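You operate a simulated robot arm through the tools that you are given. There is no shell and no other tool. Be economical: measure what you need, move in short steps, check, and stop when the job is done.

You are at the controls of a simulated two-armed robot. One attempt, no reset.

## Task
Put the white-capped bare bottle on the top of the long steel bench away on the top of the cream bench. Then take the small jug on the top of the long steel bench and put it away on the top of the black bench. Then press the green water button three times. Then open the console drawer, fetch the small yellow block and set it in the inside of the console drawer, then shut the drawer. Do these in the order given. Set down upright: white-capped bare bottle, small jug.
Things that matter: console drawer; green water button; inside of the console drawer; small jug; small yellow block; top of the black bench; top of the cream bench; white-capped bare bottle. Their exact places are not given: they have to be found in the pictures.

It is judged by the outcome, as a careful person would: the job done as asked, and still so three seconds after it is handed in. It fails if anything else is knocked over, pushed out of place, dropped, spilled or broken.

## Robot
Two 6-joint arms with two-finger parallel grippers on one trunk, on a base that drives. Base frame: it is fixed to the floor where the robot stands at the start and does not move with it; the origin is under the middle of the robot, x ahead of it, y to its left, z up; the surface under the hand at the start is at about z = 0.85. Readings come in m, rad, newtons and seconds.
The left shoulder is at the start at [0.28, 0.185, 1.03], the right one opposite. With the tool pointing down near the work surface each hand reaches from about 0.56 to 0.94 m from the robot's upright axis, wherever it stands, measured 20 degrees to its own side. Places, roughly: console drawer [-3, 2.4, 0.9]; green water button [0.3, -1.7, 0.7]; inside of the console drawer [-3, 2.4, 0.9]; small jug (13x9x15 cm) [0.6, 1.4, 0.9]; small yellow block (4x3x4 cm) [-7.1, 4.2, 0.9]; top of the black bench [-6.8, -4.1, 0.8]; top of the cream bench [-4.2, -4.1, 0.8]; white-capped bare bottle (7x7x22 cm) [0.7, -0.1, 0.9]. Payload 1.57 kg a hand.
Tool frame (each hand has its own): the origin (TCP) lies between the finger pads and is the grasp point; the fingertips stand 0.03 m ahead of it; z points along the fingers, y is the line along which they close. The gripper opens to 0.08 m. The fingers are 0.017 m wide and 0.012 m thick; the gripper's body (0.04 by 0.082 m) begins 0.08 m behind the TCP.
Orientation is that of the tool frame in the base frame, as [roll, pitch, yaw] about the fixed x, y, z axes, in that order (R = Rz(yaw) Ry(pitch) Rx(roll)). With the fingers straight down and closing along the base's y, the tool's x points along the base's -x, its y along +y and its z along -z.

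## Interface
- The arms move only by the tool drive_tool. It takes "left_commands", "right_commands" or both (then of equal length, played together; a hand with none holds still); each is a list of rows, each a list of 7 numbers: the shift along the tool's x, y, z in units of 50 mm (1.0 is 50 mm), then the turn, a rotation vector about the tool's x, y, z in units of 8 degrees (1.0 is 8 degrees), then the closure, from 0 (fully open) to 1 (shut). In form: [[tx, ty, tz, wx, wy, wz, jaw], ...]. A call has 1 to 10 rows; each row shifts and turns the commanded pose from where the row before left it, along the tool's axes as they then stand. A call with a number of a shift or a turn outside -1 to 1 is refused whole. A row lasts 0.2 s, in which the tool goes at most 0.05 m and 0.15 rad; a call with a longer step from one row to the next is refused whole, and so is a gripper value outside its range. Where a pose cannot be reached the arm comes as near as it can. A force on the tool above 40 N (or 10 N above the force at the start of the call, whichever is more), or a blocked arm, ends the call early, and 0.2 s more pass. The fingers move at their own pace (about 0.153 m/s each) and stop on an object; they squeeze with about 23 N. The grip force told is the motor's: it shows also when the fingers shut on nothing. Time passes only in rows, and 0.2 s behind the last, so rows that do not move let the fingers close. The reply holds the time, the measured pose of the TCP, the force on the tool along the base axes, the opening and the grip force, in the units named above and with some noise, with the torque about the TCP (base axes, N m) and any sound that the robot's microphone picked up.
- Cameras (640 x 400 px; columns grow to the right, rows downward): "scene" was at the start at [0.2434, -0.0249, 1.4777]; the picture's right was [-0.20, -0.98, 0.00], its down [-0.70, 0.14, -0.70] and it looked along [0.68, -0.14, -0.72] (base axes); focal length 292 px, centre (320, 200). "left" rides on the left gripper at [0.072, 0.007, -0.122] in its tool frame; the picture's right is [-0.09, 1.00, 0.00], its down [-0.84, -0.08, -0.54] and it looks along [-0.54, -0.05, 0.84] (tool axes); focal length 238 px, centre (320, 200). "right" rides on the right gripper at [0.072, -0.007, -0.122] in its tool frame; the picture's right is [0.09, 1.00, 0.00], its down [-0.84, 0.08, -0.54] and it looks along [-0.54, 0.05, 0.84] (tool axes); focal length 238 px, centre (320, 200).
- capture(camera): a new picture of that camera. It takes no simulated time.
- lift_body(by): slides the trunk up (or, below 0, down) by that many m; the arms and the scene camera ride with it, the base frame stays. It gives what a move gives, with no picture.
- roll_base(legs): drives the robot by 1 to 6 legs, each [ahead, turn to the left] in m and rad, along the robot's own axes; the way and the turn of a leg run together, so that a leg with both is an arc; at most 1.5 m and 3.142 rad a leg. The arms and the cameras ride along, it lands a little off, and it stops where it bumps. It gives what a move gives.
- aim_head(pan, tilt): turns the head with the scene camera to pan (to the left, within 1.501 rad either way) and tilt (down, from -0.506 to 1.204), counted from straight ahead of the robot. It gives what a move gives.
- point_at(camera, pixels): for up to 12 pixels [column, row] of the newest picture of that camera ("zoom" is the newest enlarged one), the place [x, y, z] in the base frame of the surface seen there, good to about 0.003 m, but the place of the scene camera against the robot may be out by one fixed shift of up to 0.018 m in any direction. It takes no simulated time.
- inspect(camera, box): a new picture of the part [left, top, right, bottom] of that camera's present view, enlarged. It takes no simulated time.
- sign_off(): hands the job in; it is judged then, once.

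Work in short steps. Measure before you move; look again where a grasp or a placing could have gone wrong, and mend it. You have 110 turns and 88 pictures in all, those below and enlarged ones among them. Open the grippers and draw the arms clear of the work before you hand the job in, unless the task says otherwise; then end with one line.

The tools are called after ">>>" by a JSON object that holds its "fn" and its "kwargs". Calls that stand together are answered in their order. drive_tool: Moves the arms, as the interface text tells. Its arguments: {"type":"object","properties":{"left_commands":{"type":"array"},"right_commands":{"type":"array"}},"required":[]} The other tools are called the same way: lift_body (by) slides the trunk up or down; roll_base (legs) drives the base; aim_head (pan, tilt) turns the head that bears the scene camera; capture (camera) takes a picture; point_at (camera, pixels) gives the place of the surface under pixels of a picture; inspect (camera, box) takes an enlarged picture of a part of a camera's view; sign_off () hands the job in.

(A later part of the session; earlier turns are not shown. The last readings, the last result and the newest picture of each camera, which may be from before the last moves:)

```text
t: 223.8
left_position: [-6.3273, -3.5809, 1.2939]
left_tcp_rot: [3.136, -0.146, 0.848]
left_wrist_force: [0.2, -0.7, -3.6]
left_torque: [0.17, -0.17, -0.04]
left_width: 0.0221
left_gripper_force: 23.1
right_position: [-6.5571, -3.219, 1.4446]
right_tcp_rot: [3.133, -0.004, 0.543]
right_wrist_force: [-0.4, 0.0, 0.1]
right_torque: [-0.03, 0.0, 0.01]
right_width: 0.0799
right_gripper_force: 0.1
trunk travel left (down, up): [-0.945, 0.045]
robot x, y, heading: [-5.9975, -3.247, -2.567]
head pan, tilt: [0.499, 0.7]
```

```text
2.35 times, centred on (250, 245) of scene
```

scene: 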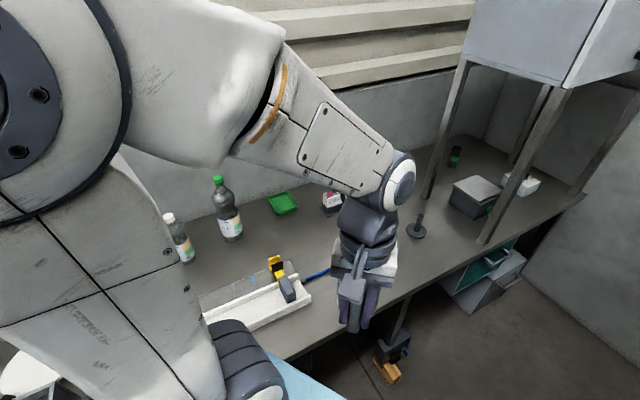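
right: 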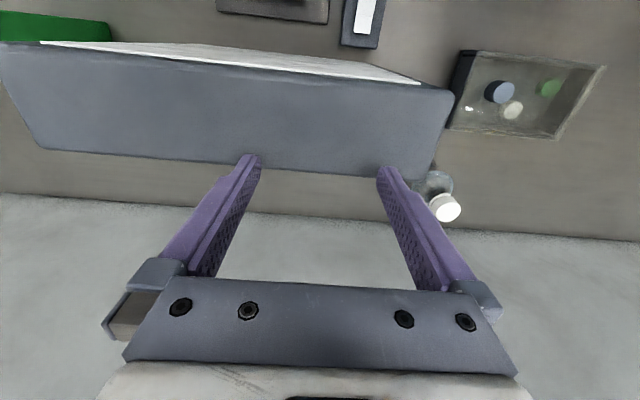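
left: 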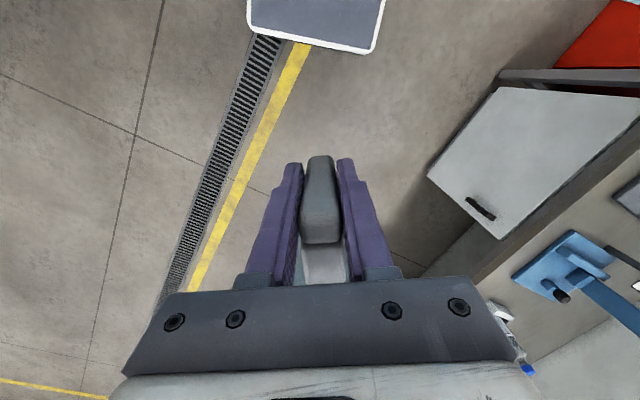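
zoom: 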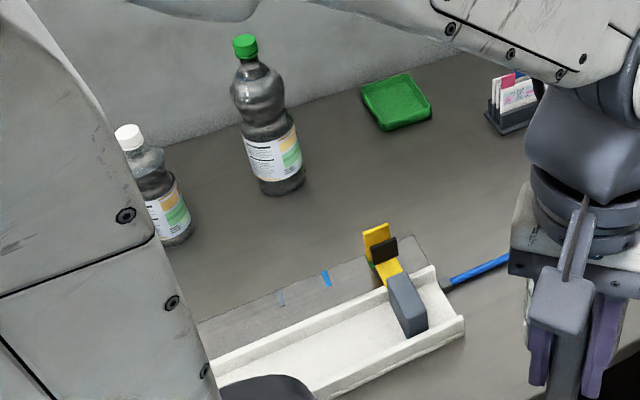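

Chosen: jug centre (-6.44,-4.16), so TCP (-6.42,-4.085) at yaw 1.3. I turn the hand and carry the jug over there at height.

>>> {"fn": "drive_tool", "kwargs": {"left_commands": [[0, 0, 0, 0.118, 0, -0.797, 1], [0, 0, 0, 0.118, 0, -0.797, 1], [0, 0, 0, 0.118, 0, -0.797, 1], [0, 0, 0, 0.118, 0, -0.797, 1], [-0.917, 0.084, -0.135, 0, 0, 0, 1], [-0.917, 0.084, -0.135, 0, 0, 0, 1], [-0.917, 0.084, -0.135, 0, 0, 0, 1], [-0.917, 0.084, -0.135, 0, 0, 0, 1], [-0.917, 0.084, -0.135, 0, 0, 0, 1], [-0.917, 0.084, -0.135, 0, 0, 0, 1]]}}

>>> {"fn": "drive_tool", "kwargs": {"left_commands": [[-0.917, 0.084, -0.135, 0, 0, 0, 1], [-0.917, 0.084, -0.135, 0, 0, 0, 1], [-0.917, 0.084, -0.135, 0, 0, 0, 1], [-0.917, 0.084, -0.135, 0, 0, 0, 1], [-0.8, 0.084, -0.135, 0, 0, 0, 1], [0, 0, 0, 0, 0, 0, 1]]}}

>>> {"fn": "capture", "kwargs": {"camera": "scene"}}

>>> {"fn": "capture", "kwargs": {"camera": "left"}}

```text
t: 226.0
left_position: [-6.3783, -3.8558, 1.2941]
left_tcp_rot: [3.135, -0.144, 1.298]
left_wrist_force: [0.0, -0.1, -3.4]
left_torque: [0.26, -0.04, 0.01]
left_width: 0.0217
left_gripper_force: 22.2
right_position: [-6.556, -3.2176, 1.444]
right_tcp_rot: [3.132, -0.004, 0.542]
right_wrist_force: [0.3, 0.0, -0.7]
right_torque: [0.01, 0.01, 0.06]
right_width: 0.0801
right_gripper_force: 0.0
trunk travel left (down, up): [-0.945, 0.045]
robot x, y, heading: [-5.9985, -3.2433, -2.567]
head pan, tilt: [0.499, 0.7]
```

```text
t: 227.4
left_position: [-6.4075, -4.0517, 1.289]
left_tcp_rot: [3.134, -0.147, 1.298]
left_wrist_force: [0.6, -0.4, -3.7]
left_torque: [0.23, -0.07, -0.03]
left_width: 0.0219
left_gripper_force: 23.0
left hand out of reach, approached as far as the arm can: row 5
right_position: [-6.5562, -3.2188, 1.4448]
right_tcp_rot: [3.133, -0.004, 0.543]
right_wrist_force: [0.5, 1.0, -0.3]
right_torque: [0.01, -0.02, 0.02]
right_width: 0.08
right_gripper_force: 0.0
trunk travel left (down, up): [-0.945, 0.045]
robot x, y, heading: [-5.9947, -3.246, -2.566]
head pan, tilt: [0.499, 0.7]
```

```text
36 pictures are left
```

scene: 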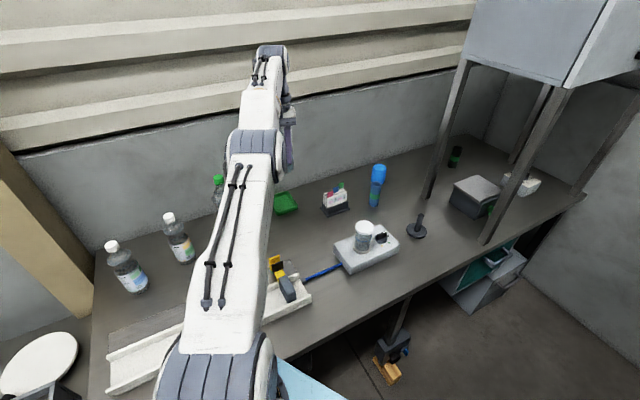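

```text
35 pictures are left
```

left: 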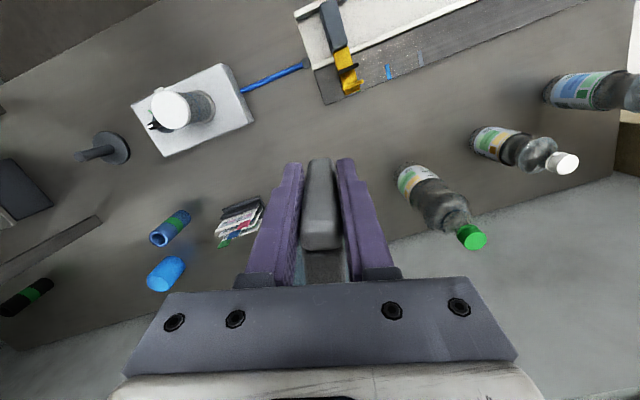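

I measure the yellow stop, board corner, bottle base and card holder in the wrist view.

>>> {"fn": "point_at", "kwargs": {"camera": "left", "pixels": [[350, 92], [325, 103], [405, 170], [400, 185], [262, 200], [255, 225], [335, 130], [245, 120], [352, 65], [360, 150]]}}

```text
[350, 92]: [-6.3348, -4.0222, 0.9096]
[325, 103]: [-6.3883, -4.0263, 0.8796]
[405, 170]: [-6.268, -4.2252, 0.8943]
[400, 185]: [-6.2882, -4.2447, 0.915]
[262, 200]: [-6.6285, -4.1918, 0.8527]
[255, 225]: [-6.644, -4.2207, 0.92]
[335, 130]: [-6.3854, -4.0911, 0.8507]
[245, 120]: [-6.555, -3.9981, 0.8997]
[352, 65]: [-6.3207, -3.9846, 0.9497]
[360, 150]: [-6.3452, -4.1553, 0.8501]
```

Clear there. I lower 0.25 m while easing 3 cm further back.

>>> {"fn": "drive_tool", "kwargs": {"left_commands": [[-0.237, -0.011, 0.807, 0, 0, 0, 1], [-0.237, -0.011, 0.807, 0, 0, 0, 1], [-0.237, -0.011, 0.807, 0, 0, 0, 1], [-0.237, -0.011, 0.807, 0, 0, 0, 1], [-0.237, -0.011, 0.807, 0, 0, 0, 1], [-0.237, -0.011, 0.807, 0, 0, 0, 1], [0, 0, 0, 0, 0, 0, 1]]}}

>>> {"fn": "capture", "kwargs": {"camera": "left"}}

```text
t: 229.0
left_position: [-6.4087, -4.0687, 1.0435]
left_tcp_rot: [3.136, -0.143, 1.299]
left_wrist_force: [0.3, 0.1, -5.0]
left_torque: [0.25, -0.05, -0.01]
left_width: 0.0217
left_gripper_force: 22.8
left hand out of reach, approached as far as the arm can: row 5, 6
right_position: [-6.557, -3.2179, 1.4454]
right_tcp_rot: [3.132, -0.005, 0.543]
right_wrist_force: [0.0, -0.1, -0.4]
right_torque: [0.01, 0.01, 0.02]
right_width: 0.08
right_gripper_force: 0.0
trunk travel left (down, up): [-0.945, 0.045]
robot x, y, heading: [-5.9971, -3.2476, -2.572]
head pan, tilt: [0.499, 0.7]
```

```text
34 pictures are left
```

left: 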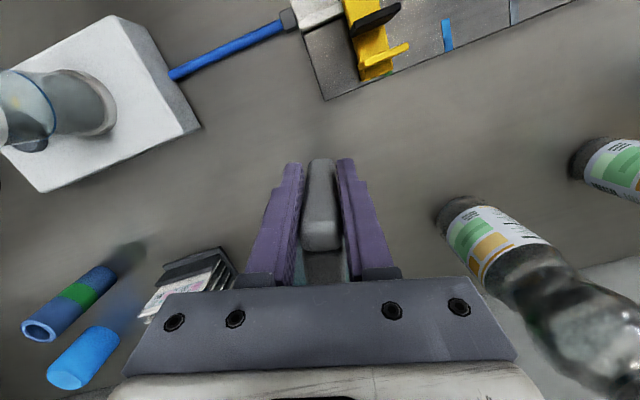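

Reach is at its limit here, so I lower with the trunk: 0.09 m.

>>> {"fn": "lift_body", "kwargs": {"by": -0.09}}

```text
t: 230.2
left_position: [-6.4087, -4.068, 0.9545]
left_tcp_rot: [3.135, -0.142, 1.3]
left_wrist_force: [0.2, -0.6, -4.6]
left_torque: [0.3, -0.09, 0.01]
left_width: 0.022
left_gripper_force: 22.9
right_position: [-6.5564, -3.2186, 1.3555]
right_tcp_rot: [3.132, -0.004, 0.542]
right_wrist_force: [-0.1, -0.6, 0.5]
right_torque: [-0.02, -0.01, -0.02]
right_width: 0.0796
right_gripper_force: 0.0
trunk travel left (down, up): [-0.855, 0.135]
robot x, y, heading: [-5.996, -3.2413, -2.569]
head pan, tilt: [0.499, 0.7]
```

About 1 cm to go (contact expected near 0.944). I lower 9 mm and read the force.

>>> {"fn": "lift_body", "kwargs": {"by": -0.009}}

>>> {"fn": "lift_body", "kwargs": {"by": -0.003}}

```text
t: 230.8
left_position: [-6.4081, -4.0706, 0.9469]
left_tcp_rot: [3.137, -0.139, 1.296]
left_wrist_force: [-0.6, 1.4, 7.7]
left_torque: [-0.85, 0.44, 0.0]
left_width: 0.0218
left_gripper_force: 22.7
right_position: [-6.5557, -3.218, 1.3467]
right_tcp_rot: [3.132, -0.004, 0.543]
right_wrist_force: [0.5, -0.8, 0.4]
right_torque: [0.01, 0.02, -0.02]
right_width: 0.0799
right_gripper_force: 0.0
trunk travel left (down, up): [-0.846, 0.144]
robot x, y, heading: [-5.9974, -3.2433, -2.568]
head pan, tilt: [0.499, 0.7]
```

```text
t: 231.3
left_position: [-6.4088, -4.0677, 0.9445]
left_tcp_rot: [3.136, -0.143, 1.299]
left_wrist_force: [1.2, 4.5, 15.1]
left_torque: [-0.47, 0.81, -0.07]
left_width: 0.0219
left_gripper_force: 22.8
right_position: [-6.5563, -3.2172, 1.3441]
right_tcp_rot: [3.133, -0.005, 0.543]
right_wrist_force: [-0.1, 0.5, 0.5]
right_torque: [0.01, 0.0, 0.0]
right_width: 0.08
right_gripper_force: 0.1
trunk travel left (down, up): [-0.843, 0.147]
robot x, y, heading: [-5.9939, -3.2453, -2.571]
head pan, tilt: [0.499, 0.7]
```

The jug rests on the bench. I open the gripper and look before rising.

>>> {"fn": "drive_tool", "kwargs": {"left_commands": [[0, 0, 0, 0, 0, 0, 0.8], [0, 0, 0, 0, 0, 0, 0.4], [0, 0, 0, 0, 0, 0, 0.2], [0, 0, 0, 0, 0, 0, 0.1]]}}

>>> {"fn": "capture", "kwargs": {"camera": "left"}}

```text
t: 232.3
left_position: [-6.4081, -4.0678, 0.9399]
left_tcp_rot: [3.136, -0.144, 1.299]
left_wrist_force: [1.0, 0.5, -0.9]
left_torque: [0.0, 0.0, 0.01]
left_width: 0.072
left_gripper_force: 0.0
right_position: [-6.5561, -3.2178, 1.3435]
right_tcp_rot: [3.132, -0.005, 0.543]
right_wrist_force: [0.1, 0.3, 0.5]
right_torque: [-0.01, 0.0, 0.01]
right_width: 0.08
right_gripper_force: 0.1
trunk travel left (down, up): [-0.843, 0.147]
robot x, y, heading: [-5.9998, -3.247, -2.567]
head pan, tilt: [0.499, 0.7]
```

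```text
33 pictures are left
```

left: 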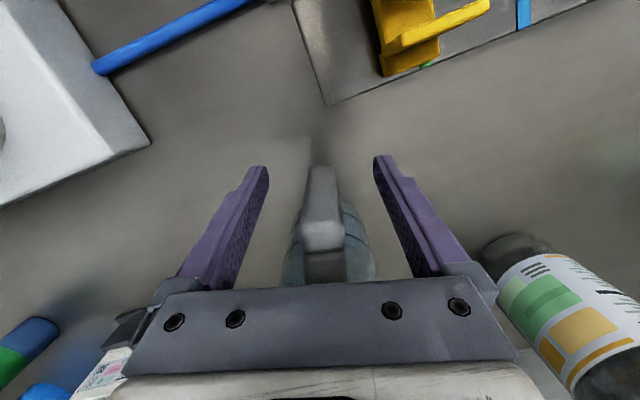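

Handle is free between the fingers. I rise straight with the trunk.

>>> {"fn": "lift_body", "kwargs": {"by": 0.14}}

>>> {"fn": "drive_tool", "kwargs": {"left_commands": [[0.1, 0, -0.7, 0, 0, 0, 0], [0.1, 0, -0.7, 0, 0, 0, 0], [0.1, 0, -0.7, 0, 0, 0, 0], [0.1, 0, -0.7, 0, 0, 0, 0], [0.9, 0, 0, 0, 0, 0, 0], [0.9, 0, 0, 0, 0, 0, 0], [0.9, 0, 0, 0, 0, 0, 0], [0.9, 0, 0, 0, 0, 0, 0], [0.9, 0, 0, 0, 0, 0, 0], [0.9, 0, 0, 0, 0, 0, 0]]}}

>>> {"fn": "aim_head", "kwargs": {"pan": 0.5, "tilt": 0.7}}

>>> {"fn": "capture", "kwargs": {"camera": "scene"}}

```text
t: 234.0
left_position: [-6.4089, -4.0685, 1.0822]
left_tcp_rot: [3.134, -0.144, 1.299]
left_wrist_force: [-0.4, -0.1, 1.0]
left_torque: [0.03, 0.02, 0.04]
left_width: 0.0719
left_gripper_force: 0.1
right_position: [-6.5573, -3.2194, 1.4838]
right_tcp_rot: [3.133, -0.003, 0.543]
right_wrist_force: [-0.1, -0.2, -0.4]
right_torque: [0.02, -0.05, -0.02]
right_width: 0.08
right_gripper_force: 0.1
trunk travel left (down, up): [-0.983, 0.007]
robot x, y, heading: [-5.994, -3.2464, -2.569]
head pan, tilt: [0.499, 0.7]
```

```text
t: 236.2
left_position: [-6.3354, -3.8117, 1.2623]
left_tcp_rot: [3.134, -0.144, 1.298]
left_wrist_force: [0.0, 0.1, 0.5]
left_torque: [-0.01, 0.02, 0.0]
left_width: 0.0799
left_gripper_force: 0.1
right_position: [-6.5558, -3.2183, 1.4836]
right_tcp_rot: [3.132, -0.003, 0.542]
right_wrist_force: [-0.1, -0.6, -0.4]
right_torque: [0.0, 0.0, 0.01]
right_width: 0.0799
right_gripper_force: 0.0
trunk travel left (down, up): [-0.983, 0.007]
robot x, y, heading: [-5.9968, -3.2468, -2.572]
head pan, tilt: [0.499, 0.7]
```

```text
t: 236.8
left_position: [-6.3374, -3.8128, 1.2618]
left_tcp_rot: [3.134, -0.142, 1.299]
left_wrist_force: [-0.2, 0.2, -0.2]
left_torque: [0.0, 0.0, 0.0]
left_width: 0.0798
left_gripper_force: 0.0
right_position: [-6.556, -3.218, 1.4833]
right_tcp_rot: [3.131, -0.004, 0.542]
right_wrist_force: [-0.4, 0.4, -0.4]
right_torque: [0.02, -0.01, -0.01]
right_width: 0.08
right_gripper_force: 0.1
trunk travel left (down, up): [-0.983, 0.007]
robot x, y, heading: [-5.9981, -3.2435, -2.568]
head pan, tilt: [0.499, 0.7]
```

```text
32 pictures are left
```

scene: 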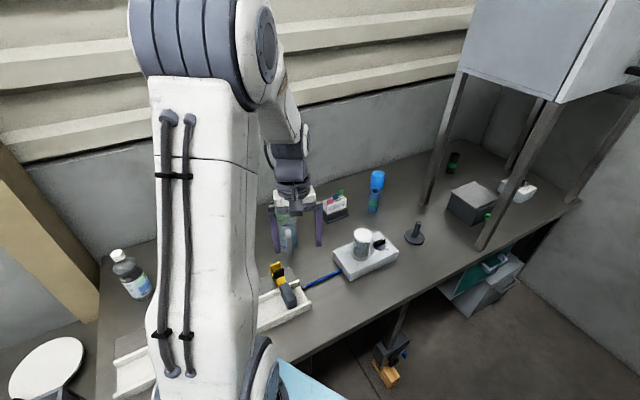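

The jug stands upright on the black bench. I draw the left hand in, then back out of the corridor and turn round.

>>> {"fn": "drive_tool", "kwargs": {"left_commands": [[0.9, 0, 0, 0, 0, 0.4, 0], [0.9, 0, 0, 0, 0, 0.6, 0], [0.9, 0, 0, 0, 0, 0.6, 0], [0.6, 0, 0, 0, 0, 0.6, 0], [0.4, 0, 0, 0, -0.5, 0.6, 0], [0, 0, 0, 0, -0.5, 0.4, 0]]}}

>>> {"fn": "roll_base", "kwargs": {"legs": [[0, -0.55], [-1.3, 0], [-0.8, 0.4], [0, 1.55], [0, 1.55], [1.4, 0]]}}

>>> {"fn": "roll_base", "kwargs": {"legs": [[1.4, 0]]}}

>>> {"fn": "aim_head", "kwargs": {"pan": -0.1, "tilt": 0.4}}

>>> {"fn": "capture", "kwargs": {"camera": "scene"}}

```text
t: 238.2
left_position: [-6.2978, -3.6657, 1.3139]
left_tcp_rot: [-3.095, 0.005, 0.854]
left_wrist_force: [0.5, -0.3, -0.4]
left_torque: [0.01, 0.0, -0.01]
left_width: 0.08
left_gripper_force: 0.1
left hand out of reach, approached as far as the arm can: row 4, 5, 6
right_position: [-6.5565, -3.2191, 1.4827]
right_tcp_rot: [3.132, -0.002, 0.543]
right_wrist_force: [0.6, -0.2, 1.1]
right_torque: [-0.02, 0.01, -0.04]
right_width: 0.0798
right_gripper_force: 0.1
trunk travel left (down, up): [-0.983, 0.007]
robot x, y, heading: [-5.9972, -3.2458, -2.568]
head pan, tilt: [0.499, 0.7]
```

```text
t: 264.3
left_position: [-2.2533, -2.1156, 1.3135]
left_tcp_rot: [-3.095, 0.005, -2.462]
left_wrist_force: [0.2, 0.6, 0.2]
left_torque: [0.0, 0.0, -0.01]
left_width: 0.0799
left_gripper_force: 0.0
right_position: [-2.0773, -2.6004, 1.4828]
right_tcp_rot: [3.134, -0.005, -2.774]
right_wrist_force: [0.3, -0.7, -0.3]
right_torque: [0.0, 0.02, 0.02]
right_width: 0.0803
right_gripper_force: 0.1
trunk travel left (down, up): [-0.983, 0.007]
robot x, y, heading: [-2.6169, -2.4789, 0.395]
head pan, tilt: [0.499, 0.7]
```

```text
t: 271.3
left_position: [-0.9626, -1.5877, 1.3138]
left_tcp_rot: [-3.092, 0.005, -2.477]
left_wrist_force: [0.4, 0.2, -0.4]
left_torque: [0.03, -0.02, 0.02]
left_width: 0.0801
left_gripper_force: 0.0
right_position: [-0.7933, -2.0751, 1.4843]
right_tcp_rot: [3.136, -0.004, -2.786]
right_wrist_force: [0.8, -0.4, 0.1]
right_torque: [0.0, 0.02, 0.02]
right_width: 0.0802
right_gripper_force: 0.1
trunk travel left (down, up): [-0.983, 0.007]
robot x, y, heading: [-1.3367, -1.9422, 0.386]
head pan, tilt: [0.499, 0.7]
```

```text
t: 272.3
left_position: [-0.9613, -1.5922, 1.3147]
left_tcp_rot: [-3.098, 0.007, -2.476]
left_wrist_force: [0.3, 1.3, -0.2]
left_torque: [0.01, -0.01, -0.03]
left_width: 0.0799
left_gripper_force: 0.0
right_position: [-0.7906, -2.0833, 1.4832]
right_tcp_rot: [3.129, -0.004, -2.787]
right_wrist_force: [-0.3, 0.8, -0.4]
right_torque: [0.03, 0.0, 0.01]
right_width: 0.08
right_gripper_force: 0.0
trunk travel left (down, up): [-0.983, 0.007]
robot x, y, heading: [-1.3364, -1.9443, 0.385]
head pan, tilt: [-0.099, 0.4]
```

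```text
31 pictures are left
```

scene: 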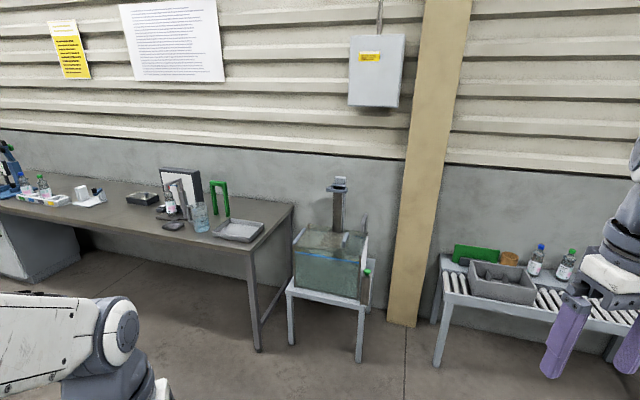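

The water tank with a green button at (367,272) is right of the steel bench. I zoom and measure.

>>> {"fn": "inspect", "kwargs": {"camera": "scene", "box": [280, 170, 400, 320]}}

>>> {"fn": "point_at", "kwargs": {"camera": "scene", "pixels": [[367, 271], [366, 290], [330, 270], [340, 225], [360, 240], [290, 290], [357, 310], [405, 320], [440, 290]]}}

```text
2.67 times, centred on (340, 245) of scene
```

zoom: 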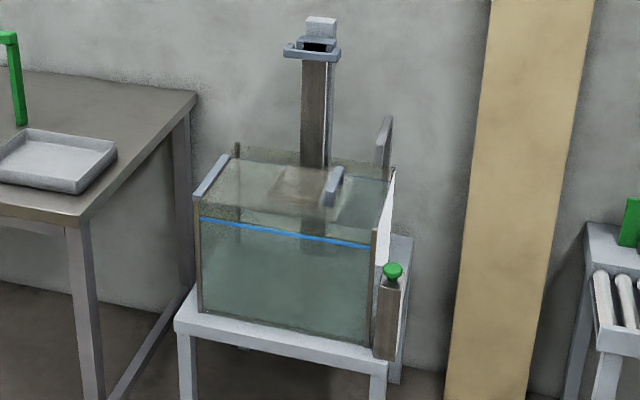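

```text
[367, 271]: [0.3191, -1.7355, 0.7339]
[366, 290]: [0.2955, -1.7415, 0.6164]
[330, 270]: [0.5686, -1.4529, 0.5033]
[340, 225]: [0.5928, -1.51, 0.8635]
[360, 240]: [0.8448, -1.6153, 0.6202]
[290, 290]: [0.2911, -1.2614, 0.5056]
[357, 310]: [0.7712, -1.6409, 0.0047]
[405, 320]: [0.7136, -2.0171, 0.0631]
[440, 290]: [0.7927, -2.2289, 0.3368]
```

The button is a mushroom on a post at about (0.32,-1.735), top z≈0.74, pressed downward. I drive in front of it and lower the trunk 0.3 m.

>>> {"fn": "roll_base", "kwargs": {"legs": [[0, -0.03], [0.98, 0], [0, -0.355]]}}

>>> {"fn": "lift_body", "kwargs": {"by": -0.3}}

>>> {"fn": "aim_head", "kwargs": {"pan": -0.2, "tilt": 0.8}}

>>> {"fn": "capture", "kwargs": {"camera": "scene"}}

>>> {"fn": "capture", "kwargs": {"camera": "right"}}

```text
t: 278.8
left_position: [0.0669, -1.4375, 1.3145]
left_tcp_rot: [-3.1, 0.006, -2.878]
left_wrist_force: [-0.1, -0.3, 0.2]
left_torque: [-0.01, -0.03, 0.01]
left_width: 0.0802
left_gripper_force: 0.1
right_position: [0.0329, -1.955, 1.4811]
right_tcp_rot: [3.13, -0.003, 3.094]
right_wrist_force: [0.1, 0.0, 0.1]
right_torque: [-0.01, -0.01, 0.01]
right_width: 0.08
right_gripper_force: 0.1
trunk travel left (down, up): [-0.983, 0.007]
robot x, y, heading: [-0.417, -1.6135, -0.018]
head pan, tilt: [-0.099, 0.4]
```

```text
t: 281.8
left_position: [0.0665, -1.4375, 1.0147]
left_tcp_rot: [-3.099, 0.007, -2.878]
left_wrist_force: [-0.3, 0.7, -0.2]
left_torque: [0.0, 0.02, 0.02]
left_width: 0.08
left_gripper_force: 0.0
right_position: [0.0311, -1.9544, 1.1819]
right_tcp_rot: [3.13, -0.003, 3.095]
right_wrist_force: [0.7, 0.1, 0.0]
right_torque: [0.01, 0.0, -0.01]
right_width: 0.0801
right_gripper_force: 0.2
trunk travel left (down, up): [-0.683, 0.307]
robot x, y, heading: [-0.4151, -1.616, -0.021]
head pan, tilt: [-0.099, 0.4]
```

```text
t: 282.7
left_position: [0.0669, -1.4375, 1.0147]
left_tcp_rot: [-3.1, 0.007, -2.879]
left_wrist_force: [0.6, -0.1, 0.0]
left_torque: [-0.02, 0.01, 0.03]
left_width: 0.0801
left_gripper_force: 0.0
right_position: [0.0321, -1.9542, 1.1826]
right_tcp_rot: [3.128, -0.005, 3.095]
right_wrist_force: [-0.5, 0.1, -0.9]
right_torque: [0.01, 0.04, 0.02]
right_width: 0.0801
right_gripper_force: 0.1
trunk travel left (down, up): [-0.683, 0.307]
robot x, y, heading: [-0.4186, -1.6135, -0.015]
head pan, tilt: [-0.201, 0.799]
```

```text
29 pictures are left
```

scene: 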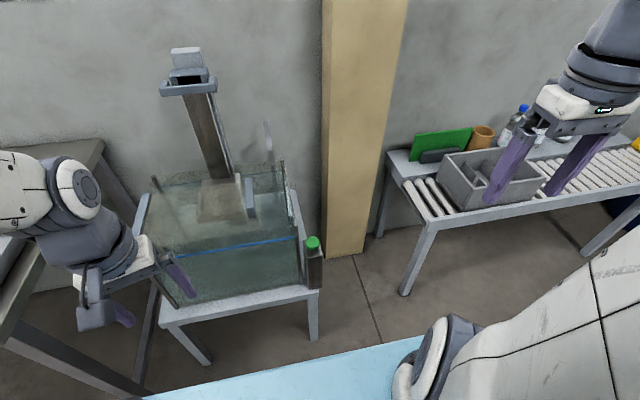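

```text
28 pictures are left
```

right: 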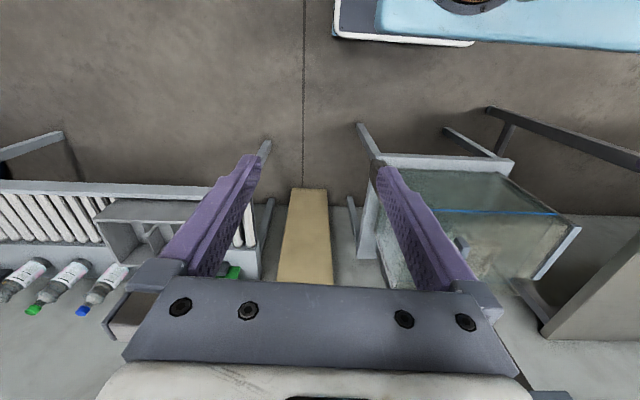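

I measure the button at scene (313,243) and tank wall edges.

>>> {"fn": "point_at", "kwargs": {"camera": "scene", "pixels": [[313, 241], [308, 244], [319, 243], [313, 250], [298, 225], [300, 285], [296, 200], [315, 280]]}}

>>> {"fn": "drive_tool", "kwargs": {"right_commands": [[-0.6, 0.55, 0, 0, 0, 0, 1], [-0.6, 0.55, 0, 0, 0, 0, 1], [-0.6, 0.55, 0, 0, 0, 0, 1], [-0.6, 0.55, 0, 0, 0, 0, 1], [-0.6, 0.55, 0.3, 0, 0, 0, 1], [-0.6, 0.55, 0.3, 0, 0, 0, 1], [-0.6, 0.4, 0.5, 0, 0, 0, 1], [-0.6, 0.4, 0.5, 0, 0, 0, 1], [-0.5, 0.1, 0.6, 0, 0, 0, 1], [0, 0, 0, 0, 0, 0, 1]]}}

>>> {"fn": "capture", "kwargs": {"camera": "right"}}

```text
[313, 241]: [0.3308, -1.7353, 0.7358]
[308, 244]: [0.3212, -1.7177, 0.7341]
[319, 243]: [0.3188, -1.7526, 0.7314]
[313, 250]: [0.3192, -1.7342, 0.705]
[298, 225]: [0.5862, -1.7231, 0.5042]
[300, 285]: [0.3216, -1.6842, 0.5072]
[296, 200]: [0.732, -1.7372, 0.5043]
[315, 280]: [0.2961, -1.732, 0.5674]
```

```text
t: 284.9
left_position: [0.0669, -1.4371, 1.0138]
left_tcp_rot: [-3.101, 0.006, -2.878]
left_wrist_force: [0.4, 0.1, -1.2]
left_torque: [0.0, 0.04, 0.01]
left_width: 0.0799
left_gripper_force: 0.1
right_position: [0.3051, -1.7539, 1.0729]
right_tcp_rot: [3.13, -0.004, 3.095]
right_wrist_force: [0.3, -0.2, 0.2]
right_torque: [-0.02, -0.02, 0.0]
right_width: 0.0001
right_gripper_force: 21.7
trunk travel left (down, up): [-0.683, 0.307]
robot x, y, heading: [-0.4196, -1.612, -0.022]
head pan, tilt: [-0.201, 0.799]
```

```text
27 pictures are left
```

right: 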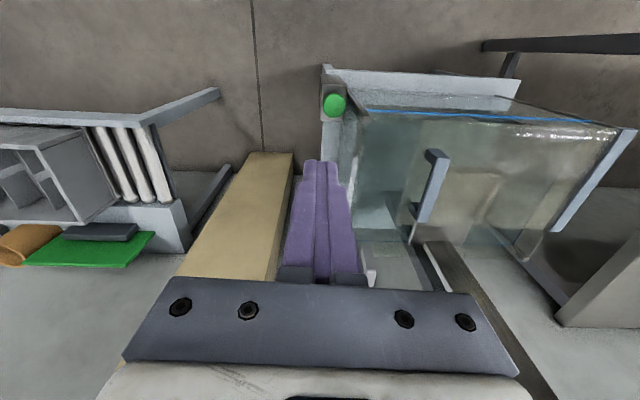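

The button shows at right (335,104). I measure it there.

>>> {"fn": "point_at", "kwargs": {"camera": "right", "pixels": [[335, 104], [327, 104], [343, 104], [335, 97], [335, 112], [362, 115], [352, 135]]}}

```text
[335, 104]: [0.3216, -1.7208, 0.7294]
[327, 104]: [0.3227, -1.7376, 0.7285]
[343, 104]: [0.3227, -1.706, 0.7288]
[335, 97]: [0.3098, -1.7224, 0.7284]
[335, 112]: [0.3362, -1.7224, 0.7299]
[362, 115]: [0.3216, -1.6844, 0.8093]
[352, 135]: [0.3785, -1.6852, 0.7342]
```

Button centre (0.3225,-1.721), top z 0.7295; tank wall top 0.81 beside it. I bring the closed fingertips about 1.5 cm above it.

>>> {"fn": "drive_tool", "kwargs": {"right_commands": [[-0.046, 0.097, 0.85, 0, 0, 0, 1], [-0.046, 0.097, 0.85, 0, 0, 0, 1], [-0.046, 0.097, 0.85, 0, 0, 0, 1], [-0.046, 0.097, 0.85, 0, 0, 0, 1], [-0.046, 0.097, 0.85, 0, 0, 0, 1], [-0.046, 0.097, 0.85, 0, 0, 0, 1], [-0.046, 0.097, 0.85, 0, 0, 0, 1], [0, 0, 0, 0, 0, 0, 1]]}}

>>> {"fn": "capture", "kwargs": {"camera": "right"}}

```text
t: 286.7
left_position: [0.0671, -1.4369, 1.0141]
left_tcp_rot: [-3.1, 0.006, -2.878]
left_wrist_force: [0.0, 0.3, -0.2]
left_torque: [0.02, -0.06, 0.02]
left_width: 0.0803
left_gripper_force: 0.0
right_position: [0.3226, -1.717, 0.774]
right_tcp_rot: [3.13, -0.003, 3.095]
right_wrist_force: [-0.4, 0.9, 0.4]
right_torque: [-0.03, -0.02, 0.01]
right_width: 0.0
right_gripper_force: 20.9
trunk travel left (down, up): [-0.683, 0.307]
robot x, y, heading: [-0.4188, -1.6103, -0.017]
head pan, tilt: [-0.201, 0.799]
```

```text
26 pictures are left
```

right: 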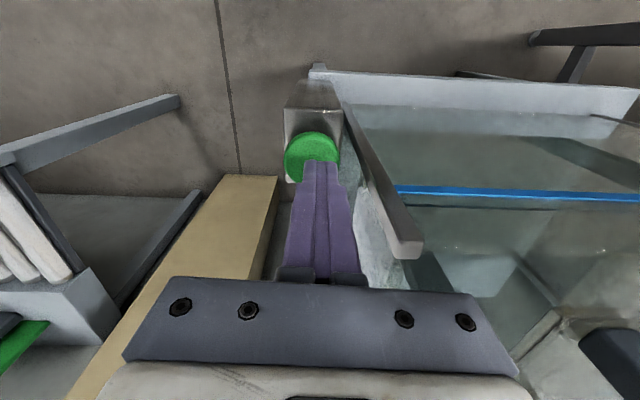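

Fingers are nearly over it; I shift 5 mm to -y and press slowly, reading force and sound.

>>> {"fn": "drive_tool", "kwargs": {"right_commands": [[0.04, -0.09, 0.1, 0, 0, 0, 1], [0, 0, 0.16, 0, 0, 0, 1], [0, 0, 0.06, 0, 0, 0, 1], [0, 0, 0.06, 0, 0, 0, 1], [0, 0, 0.06, 0, 0, 0, 1]]}}

```text
t: 287.9
left_position: [0.0661, -1.4366, 1.0151]
left_tcp_rot: [-3.098, 0.008, -2.879]
left_wrist_force: [-0.4, 0.2, 0.1]
left_torque: [0.0, 0.02, 0.02]
left_width: 0.0799
left_gripper_force: 0.0
right_position: [0.3206, -1.7219, 0.7547]
right_tcp_rot: [3.13, -0.004, 3.095]
right_wrist_force: [-1.5, 0.0, 1.2]
right_torque: [0.01, 0.0, -0.02]
right_width: 0.0002
right_gripper_force: 21.5
trunk travel left (down, up): [-0.683, 0.307]
robot x, y, heading: [-0.4147, -1.6152, -0.017]
head pan, tilt: [-0.201, 0.799]
heard: click
```

A click: press one, at TCP z 0.755. I release 2 cm and press again the same way.

>>> {"fn": "drive_tool", "kwargs": {"right_commands": [[0, 0, -0.2, 0, 0, 0, 1], [0, 0, -0.2, 0, 0, 0, 1], [0, 0, 0, 0, 0, 0, 1], [0, 0, 0, 0, 0, 0, 1]]}}

>>> {"fn": "drive_tool", "kwargs": {"right_commands": [[0, 0, 0.14, 0, 0, 0, 1], [0, 0, 0.14, 0, 0, 0, 1], [0, 0, 0.06, 0, 0, 0, 1], [0, 0, 0.06, 0, 0, 0, 1], [0, 0, 0, 0, 0, 0, 1]]}}

```text
t: 288.9
left_position: [0.0664, -1.4371, 1.0141]
left_tcp_rot: [-3.1, 0.009, -2.878]
left_wrist_force: [-0.1, 0.3, -0.5]
left_torque: [-0.01, -0.01, -0.01]
left_width: 0.0801
left_gripper_force: 0.0
right_position: [0.3205, -1.7213, 0.774]
right_tcp_rot: [3.13, -0.004, 3.095]
right_wrist_force: [0.2, 0.0, -0.3]
right_torque: [-0.02, 0.01, -0.01]
right_width: 0.0
right_gripper_force: 21.1
trunk travel left (down, up): [-0.683, 0.307]
robot x, y, heading: [-0.4168, -1.6142, -0.016]
head pan, tilt: [-0.201, 0.799]
```

```text
t: 290.1
left_position: [0.0671, -1.4371, 1.0149]
left_tcp_rot: [-3.097, 0.008, -2.879]
left_wrist_force: [-0.1, 0.5, -0.4]
left_torque: [0.0, 0.0, 0.02]
left_width: 0.0802
left_gripper_force: 0.0
right_position: [0.3205, -1.7203, 0.7538]
right_tcp_rot: [3.128, -0.003, 3.094]
right_wrist_force: [-1.8, -0.7, 2.3]
right_torque: [-0.03, -0.01, 0.06]
right_width: 0.0
right_gripper_force: 21.2
trunk travel left (down, up): [-0.683, 0.307]
robot x, y, heading: [-0.417, -1.6107, -0.012]
head pan, tilt: [-0.201, 0.799]
heard: click
```

Second click. I release and press the third time.

>>> {"fn": "drive_tool", "kwargs": {"right_commands": [[0, 0, -0.2, 0, 0, 0, 1], [0, 0, -0.2, 0, 0, 0, 1], [0, 0, 0, 0, 0, 0, 1], [0, 0, 0, 0, 0, 0, 1]]}}

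>>> {"fn": "drive_tool", "kwargs": {"right_commands": [[0, 0, 0.14, 0, 0, 0, 1], [0, 0, 0.14, 0, 0, 0, 1], [0, 0, 0.06, 0, 0, 0, 1], [0, 0, 0.06, 0, 0, 0, 1], [0, 0, 0, 0, 0, 0, 1]]}}

```text
t: 291.1
left_position: [0.0664, -1.4355, 1.0133]
left_tcp_rot: [-3.099, 0.006, -2.878]
left_wrist_force: [-0.6, -0.3, 0.4]
left_torque: [0.02, 0.0, -0.02]
left_width: 0.0797
left_gripper_force: 0.0
right_position: [0.3214, -1.7228, 0.7751]
right_tcp_rot: [3.129, -0.004, 3.095]
right_wrist_force: [-0.1, 0.9, -0.9]
right_torque: [0.0, 0.01, 0.0]
right_width: 0.0
right_gripper_force: 21.2
trunk travel left (down, up): [-0.683, 0.307]
robot x, y, heading: [-0.4155, -1.6114, -0.019]
head pan, tilt: [-0.201, 0.799]
```

```text
t: 292.3
left_position: [0.0668, -1.4375, 1.0144]
left_tcp_rot: [-3.101, 0.007, -2.879]
left_wrist_force: [0.8, 0.2, 0.2]
left_torque: [0.0, 0.0, 0.0]
left_width: 0.0801
left_gripper_force: 0.1
right_position: [0.3206, -1.7224, 0.7551]
right_tcp_rot: [3.128, -0.005, 3.096]
right_wrist_force: [0.4, -1.9, 2.2]
right_torque: [-0.09, -0.06, 0.03]
right_width: 0.0001
right_gripper_force: 21.3
trunk travel left (down, up): [-0.683, 0.307]
robot x, y, heading: [-0.4169, -1.6151, -0.019]
head pan, tilt: [-0.201, 0.799]
heard: click
```

Three clicks heard. I raise the right hand clear, back off, and drive toward the console area to look.

>>> {"fn": "drive_tool", "kwargs": {"right_commands": [[0, 0, -0.4, 0, 0, 0, 1], [0, 0, -0.9, 0, 0, 0, 1], [0, 0, -0.9, 0, 0, 0, 1], [0, 0, -0.9, 0, 0, 0, 1], [0, 0, -0.9, 0, 0, 0, 1], [0, -0.3, -0.8, 0, 0, 0, 0.5], [0.8, -0.3, 0, 0, 0, 0, 0], [0.8, -0.3, 0, 0, 0, 0, 0], [0.8, -0.3, 0, 0, 0, 0, 0], [0.8, -0.3, 0, 0, 0, 0, 0]]}}

>>> {"fn": "roll_base", "kwargs": {"legs": [[-0.6, 0], [0, 1.75], [1.4, 0], [0, 0.4]]}}

>>> {"fn": "aim_head", "kwargs": {"pan": 0.0, "tilt": 0.3}}

>>> {"fn": "capture", "kwargs": {"camera": "scene"}}

```text
t: 294.5
left_position: [0.0675, -1.4371, 1.0151]
left_tcp_rot: [-3.1, 0.008, -2.88]
left_wrist_force: [0.1, -0.2, 0.4]
left_torque: [-0.01, 0.01, 0.01]
left_width: 0.0801
left_gripper_force: 0.1
right_position: [0.1581, -1.7921, 0.9926]
right_tcp_rot: [3.13, -0.002, 3.096]
right_wrist_force: [0.0, 0.4, -0.1]
right_torque: [-0.03, -0.01, 0.03]
right_width: 0.0801
right_gripper_force: 0.0
trunk travel left (down, up): [-0.683, 0.307]
robot x, y, heading: [-0.4165, -1.6135, -0.018]
head pan, tilt: [-0.201, 0.799]
```

```text
t: 309.9
left_position: [-1.6804, 0.0861, 1.0135]
left_tcp_rot: [-3.097, 0.006, -0.707]
left_wrist_force: [0.0, 0.2, -0.1]
left_torque: [0.0, 0.04, 0.01]
left_width: 0.0799
left_gripper_force: 0.0
right_position: [-1.438, 0.3626, 0.9947]
right_tcp_rot: [3.129, -0.006, -1.02]
right_wrist_force: [-0.5, 0.3, 0.0]
right_torque: [0.0, 0.02, 0.03]
right_width: 0.08
right_gripper_force: 0.0
trunk travel left (down, up): [-0.683, 0.307]
robot x, y, heading: [-1.2589, -0.2104, 2.154]
head pan, tilt: [-0.201, 0.799]
```

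```text
t: 310.9
left_position: [-1.6805, 0.0857, 1.0156]
left_tcp_rot: [-3.096, 0.007, -0.708]
left_wrist_force: [-0.7, -0.9, -0.9]
left_torque: [0.01, 0.0, 0.01]
left_width: 0.0801
left_gripper_force: 0.1
right_position: [-1.4393, 0.3605, 0.9965]
right_tcp_rot: [3.129, -0.004, -1.02]
right_wrist_force: [0.8, 0.1, 0.4]
right_torque: [-0.04, 0.01, 0.02]
right_width: 0.0798
right_gripper_force: 0.1
trunk travel left (down, up): [-0.683, 0.307]
robot x, y, heading: [-1.263, -0.2168, 2.152]
head pan, tilt: [0.0, 0.3]
```

```text
25 pictures are left
```

scene: 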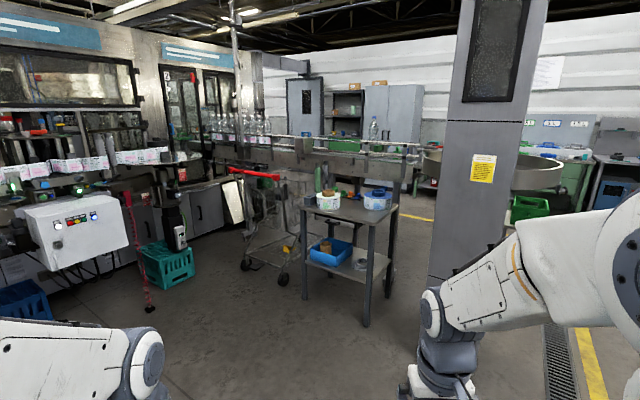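

The drawer should lie near (320,165). I zoom in and measure around there.

>>> {"fn": "inspect", "kwargs": {"camera": "scene", "box": [230, 90, 450, 230]}}

>>> {"fn": "point_at", "kwargs": {"camera": "scene", "pixels": [[320, 165], [300, 150], [345, 147], [380, 160], [250, 175], [330, 215], [370, 200], [75, 240], [160, 270], [425, 160], [405, 215], [290, 180]]}}

```text
2.86 times, centred on (340, 160) of scene
```

zoom: 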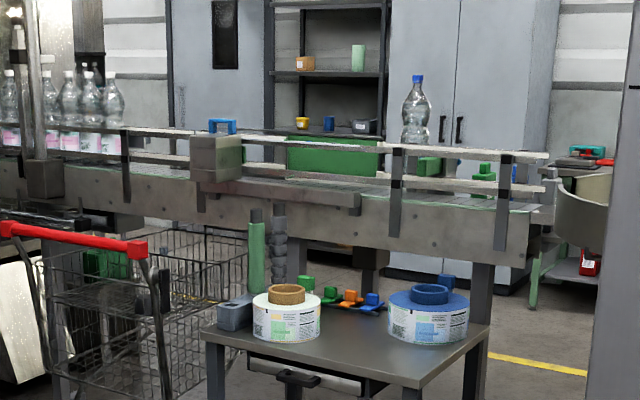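

```text
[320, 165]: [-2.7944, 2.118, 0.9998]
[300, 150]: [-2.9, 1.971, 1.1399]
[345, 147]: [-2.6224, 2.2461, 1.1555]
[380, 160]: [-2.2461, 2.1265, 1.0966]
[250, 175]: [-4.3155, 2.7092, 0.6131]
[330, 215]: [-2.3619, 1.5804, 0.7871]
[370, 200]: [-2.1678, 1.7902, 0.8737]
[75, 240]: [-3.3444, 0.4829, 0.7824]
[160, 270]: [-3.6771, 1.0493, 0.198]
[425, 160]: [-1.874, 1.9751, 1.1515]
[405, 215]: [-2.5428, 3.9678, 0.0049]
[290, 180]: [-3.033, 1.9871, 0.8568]
```

The console seems to be on the far side of the conveyor. I drive round via the lane between round table and bench (x≈-0.6) to y≈2.6 and look.

>>> {"fn": "roll_base", "kwargs": {"legs": [[0, -1.018], [1.5, 0], [0, 0.437], [1.4, 0], [0, 0.6]]}}

>>> {"fn": "aim_head", "kwargs": {"pan": 0.4, "tilt": 0.3}}

>>> {"fn": "capture", "kwargs": {"camera": "scene"}}

```text
t: 330.3
left_position: [-1.0823, 2.8141, 1.0169]
left_tcp_rot: [-3.1, 0.009, -0.667]
left_wrist_force: [-0.1, -0.4, -0.3]
left_torque: [-0.01, -0.01, -0.02]
left_width: 0.0801
left_gripper_force: 0.0
right_position: [-0.8511, 3.0981, 0.9962]
right_tcp_rot: [3.129, -0.001, -0.978]
right_wrist_force: [-0.2, 0.2, 0.2]
right_torque: [0.03, 0.0, 0.02]
right_width: 0.0797
right_gripper_force: 0.0
trunk travel left (down, up): [-0.683, 0.307]
robot x, y, heading: [-0.6519, 2.5289, 2.196]
head pan, tilt: [0.0, 0.3]
```

```text
t: 331.2
left_position: [-1.0847, 2.8108, 1.0171]
left_tcp_rot: [-3.095, 0.006, -0.668]
left_wrist_force: [-0.1, -0.1, 0.0]
left_torque: [-0.03, -0.03, 0.02]
left_width: 0.0801
left_gripper_force: 0.0
right_position: [-0.8543, 3.0954, 0.9966]
right_tcp_rot: [3.133, -0.002, -0.976]
right_wrist_force: [-0.1, -0.5, -0.2]
right_torque: [0.01, 0.02, 0.03]
right_width: 0.0799
right_gripper_force: 0.1
trunk travel left (down, up): [-0.683, 0.307]
robot x, y, heading: [-0.6497, 2.5331, 2.2]
head pan, tilt: [0.4, 0.3]
```

```text
23 pictures are left
```

scene: 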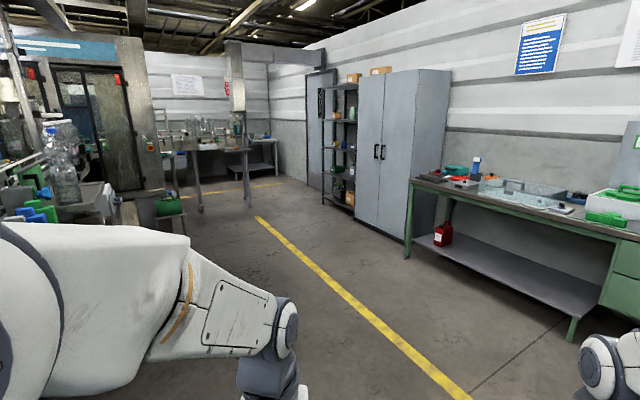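

The aisle behind the conveyor is open. I drive along it and turn to face the console side.

>>> {"fn": "roll_base", "kwargs": {"legs": [[0.8, 0], [0, 0.85], [1.3, 0], [0, 1.0]]}}

>>> {"fn": "aim_head", "kwargs": {"pan": 0.0, "tilt": 0.5}}

>>> {"fn": "capture", "kwargs": {"camera": "scene"}}

```text
t: 333.4
left_position: [-1.2281, 3.0062, 1.0162]
left_tcp_rot: [-3.094, 0.006, -0.656]
left_wrist_force: [0.4, 0.5, 0.6]
left_torque: [-0.01, 0.0, -0.01]
left_width: 0.08
left_gripper_force: 0.1
right_position: [-1.0016, 3.294, 0.9944]
right_tcp_rot: [3.132, -0.004, -0.963]
right_wrist_force: [0.7, -0.7, 0.8]
right_torque: [0.03, 0.03, -0.01]
right_width: 0.0801
right_gripper_force: 0.1
trunk travel left (down, up): [-0.683, 0.307]
robot x, y, heading: [-0.7921, 2.7345, 2.214]
head pan, tilt: [0.4, 0.3]
stopped in leg 1: the robot was blocked; the commanded pose is now the measured one
```

```text
t: 334.2
left_position: [-1.2281, 3.0074, 1.0144]
left_tcp_rot: [-3.095, 0.005, -0.655]
left_wrist_force: [-0.2, 0.1, 0.5]
left_torque: [0.01, 0.02, 0.0]
left_width: 0.0801
left_gripper_force: 0.0
right_position: [-1.0011, 3.2948, 0.9943]
right_tcp_rot: [3.132, -0.004, -0.966]
right_wrist_force: [-0.3, 0.2, -0.6]
right_torque: [0.01, 0.0, -0.01]
right_width: 0.08
right_gripper_force: 0.1
trunk travel left (down, up): [-0.683, 0.307]
robot x, y, heading: [-0.7919, 2.7373, 2.212]
head pan, tilt: [0.0, 0.499]
```

```text
22 pictures are left
```

scene: 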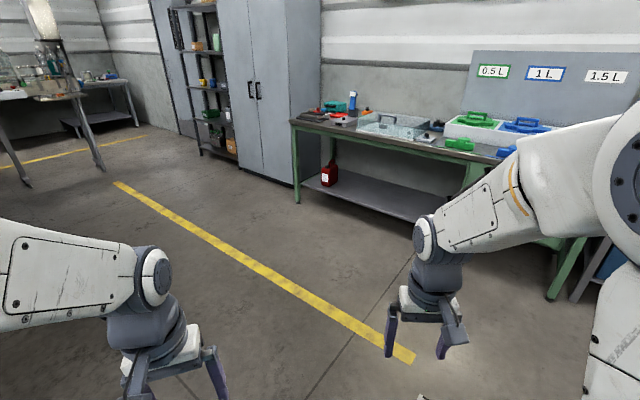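

Blocked at (-0.79,2.73) by something unseen; the front is clear, so I look left and down.

>>> {"fn": "aim_head", "kwargs": {"pan": 1.3, "tilt": 0.8}}

>>> {"fn": "capture", "kwargs": {"camera": "scene"}}

```text
t: 335.7
left_position: [-1.2285, 3.0069, 1.0152]
left_tcp_rot: [-3.096, 0.005, -0.654]
left_wrist_force: [0.3, 1.0, -0.3]
left_torque: [0.01, 0.01, -0.03]
left_width: 0.0798
left_gripper_force: 0.1
right_position: [-1.0011, 3.294, 0.995]
right_tcp_rot: [3.132, -0.007, -0.964]
right_wrist_force: [1.0, -0.5, 0.1]
right_torque: [0.0, 0.02, 0.02]
right_width: 0.0797
right_gripper_force: 0.0
trunk travel left (down, up): [-0.683, 0.307]
robot x, y, heading: [-0.7914, 2.7345, 2.211]
head pan, tilt: [1.3, 0.799]
```

```text
21 pictures are left
```

scene: 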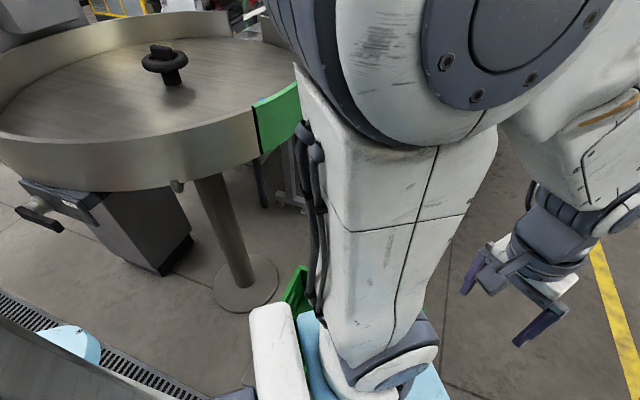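

A green object at (295,285) is right by the base's left side. I measure it and the leg.

>>> {"fn": "point_at", "kwargs": {"camera": "scene", "pixels": [[295, 285], [303, 272], [288, 300], [240, 285], [278, 120], [165, 270], [260, 195], [450, 290], [35, 215], [215, 350]]}}

>>> {"fn": "inspect", "kwargs": {"camera": "scene", "box": [200, 180, 440, 400]}}

```text
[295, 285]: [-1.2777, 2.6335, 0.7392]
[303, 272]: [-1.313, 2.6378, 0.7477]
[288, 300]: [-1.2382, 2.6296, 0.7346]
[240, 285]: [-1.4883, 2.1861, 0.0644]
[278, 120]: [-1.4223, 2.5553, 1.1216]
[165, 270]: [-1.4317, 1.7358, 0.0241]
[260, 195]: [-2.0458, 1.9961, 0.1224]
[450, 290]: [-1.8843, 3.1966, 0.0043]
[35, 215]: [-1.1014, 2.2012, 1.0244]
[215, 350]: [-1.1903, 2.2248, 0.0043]
```

```text
1.82 times, centred on (320, 290) of scene
```

zoom: 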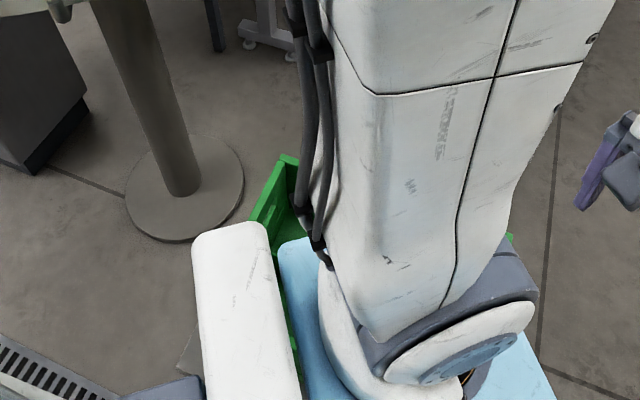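

A green crate on a stand sits at about (-1.3,2.65), touched by the base's front-left corner. I back off, go further north (y≈3.5), then west.

>>> {"fn": "roll_base", "kwargs": {"legs": [[-0.2, 0], [0, -0.64], [1.0, 0], [0, 1.5], [1.3, 0], [0, 0.6]]}}

>>> {"fn": "aim_head", "kwargs": {"pan": 0.5, "tilt": 0.45}}

>>> {"fn": "capture", "kwargs": {"camera": "scene"}}

```text
t: 355.2
left_position: [-2.2896, 3.3034, 1.015]
left_tcp_rot: [-3.094, 0.005, 0.771]
left_wrist_force: [0.7, -0.1, 0.1]
left_torque: [0.02, 0.01, 0.03]
left_width: 0.0799
left_gripper_force: 0.0
right_position: [-2.5413, 3.5699, 0.9948]
right_tcp_rot: [3.133, -0.005, 0.459]
right_wrist_force: [0.4, 0.9, -0.1]
right_torque: [-0.01, -0.04, 0.02]
right_width: 0.08
right_gripper_force: 0.0
trunk travel left (down, up): [-0.683, 0.307]
robot x, y, heading: [-1.9582, 3.6984, -2.647]
head pan, tilt: [1.3, 0.799]
```

```text
t: 356.4
left_position: [-2.2898, 3.3033, 1.0151]
left_tcp_rot: [-3.094, 0.005, 0.77]
left_wrist_force: [-0.1, 1.0, 0.0]
left_torque: [0.0, 0.0, 0.0]
left_width: 0.08
left_gripper_force: 0.0
right_position: [-2.5409, 3.5698, 0.9949]
right_tcp_rot: [3.133, -0.003, 0.458]
right_wrist_force: [0.9, -0.2, -0.4]
right_torque: [-0.01, 0.0, 0.01]
right_width: 0.0799
right_gripper_force: 0.0
trunk travel left (down, up): [-0.683, 0.307]
robot x, y, heading: [-1.9559, 3.6975, -2.648]
head pan, tilt: [0.499, 0.45]
```

```text
19 pictures are left
```

scene: 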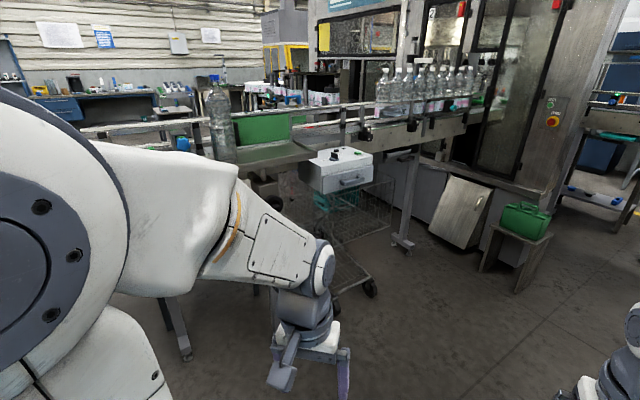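

The console with its drawer handle is at (345,175). I zoom and measure it.

>>> {"fn": "inspect", "kwargs": {"camera": "scene", "box": [280, 130, 400, 220]}}

>>> {"fn": "point_at", "kwargs": {"camera": "scene", "pixels": [[350, 181], [341, 183], [358, 178], [325, 172], [345, 152], [325, 192], [372, 180], [345, 172], [400, 240], [480, 260], [525, 290], [320, 148]]}}

```text
4.44 times, centred on (340, 175) of scene
```

zoom: 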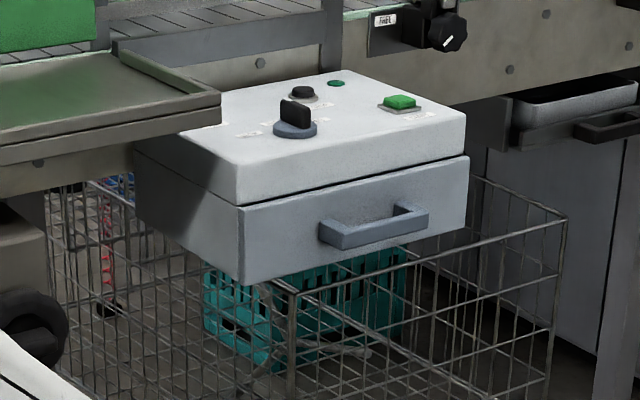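

```text
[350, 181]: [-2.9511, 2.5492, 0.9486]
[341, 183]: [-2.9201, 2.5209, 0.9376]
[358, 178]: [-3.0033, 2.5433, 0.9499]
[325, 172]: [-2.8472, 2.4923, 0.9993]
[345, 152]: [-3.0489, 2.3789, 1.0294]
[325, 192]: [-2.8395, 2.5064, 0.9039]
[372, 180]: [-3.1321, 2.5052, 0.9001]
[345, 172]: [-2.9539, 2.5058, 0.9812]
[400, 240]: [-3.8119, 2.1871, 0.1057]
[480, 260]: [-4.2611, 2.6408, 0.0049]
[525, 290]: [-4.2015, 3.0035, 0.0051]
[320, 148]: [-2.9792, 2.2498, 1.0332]
```

Drawer front is at y≈2.506 (x -2.84…-3.14), handle bar at y≈2.549, z≈0.945. I drive to stand in front of it, facing -y.

>>> {"fn": "roll_base", "kwargs": {"legs": [[0, -0.257], [1.19, 0], [0, 1.33]]}}

>>> {"fn": "aim_head", "kwargs": {"pan": 0.15, "tilt": 0.6}}

>>> {"fn": "capture", "kwargs": {"camera": "left"}}

```text
t: 366.6
left_position: [-2.9237, 2.9291, 1.0145]
left_tcp_rot: [-3.095, 0.004, 1.856]
left_wrist_force: [0.0, -0.4, 0.5]
left_torque: [-0.01, -0.02, -0.03]
left_width: 0.08
left_gripper_force: 0.0
right_position: [-3.2769, 2.8307, 0.9953]
right_tcp_rot: [3.132, -0.004, 1.546]
right_wrist_force: [-0.5, -0.5, -0.2]
right_torque: [0.05, -0.02, -0.01]
right_width: 0.0799
right_gripper_force: 0.1
trunk travel left (down, up): [-0.683, 0.307]
robot x, y, heading: [-3.1155, 3.4104, -1.557]
head pan, tilt: [0.499, 0.45]
```

```text
t: 367.4
left_position: [-2.924, 2.9302, 1.0136]
left_tcp_rot: [-3.095, 0.004, 1.856]
left_wrist_force: [-0.1, -0.5, -1.2]
left_torque: [0.0, 0.03, 0.0]
left_width: 0.0802
left_gripper_force: 0.1
right_position: [-3.2765, 2.8327, 0.9951]
right_tcp_rot: [3.13, -0.004, 1.548]
right_wrist_force: [0.0, -0.3, -0.1]
right_torque: [0.0, 0.05, 0.0]
right_width: 0.0799
right_gripper_force: 0.0
trunk travel left (down, up): [-0.683, 0.307]
robot x, y, heading: [-3.1171, 3.4076, -1.559]
head pan, tilt: [0.15, 0.6]
```

```text
17 pictures are left
```

left: 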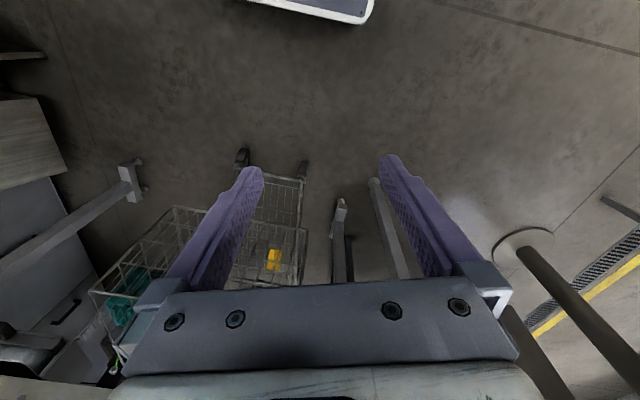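

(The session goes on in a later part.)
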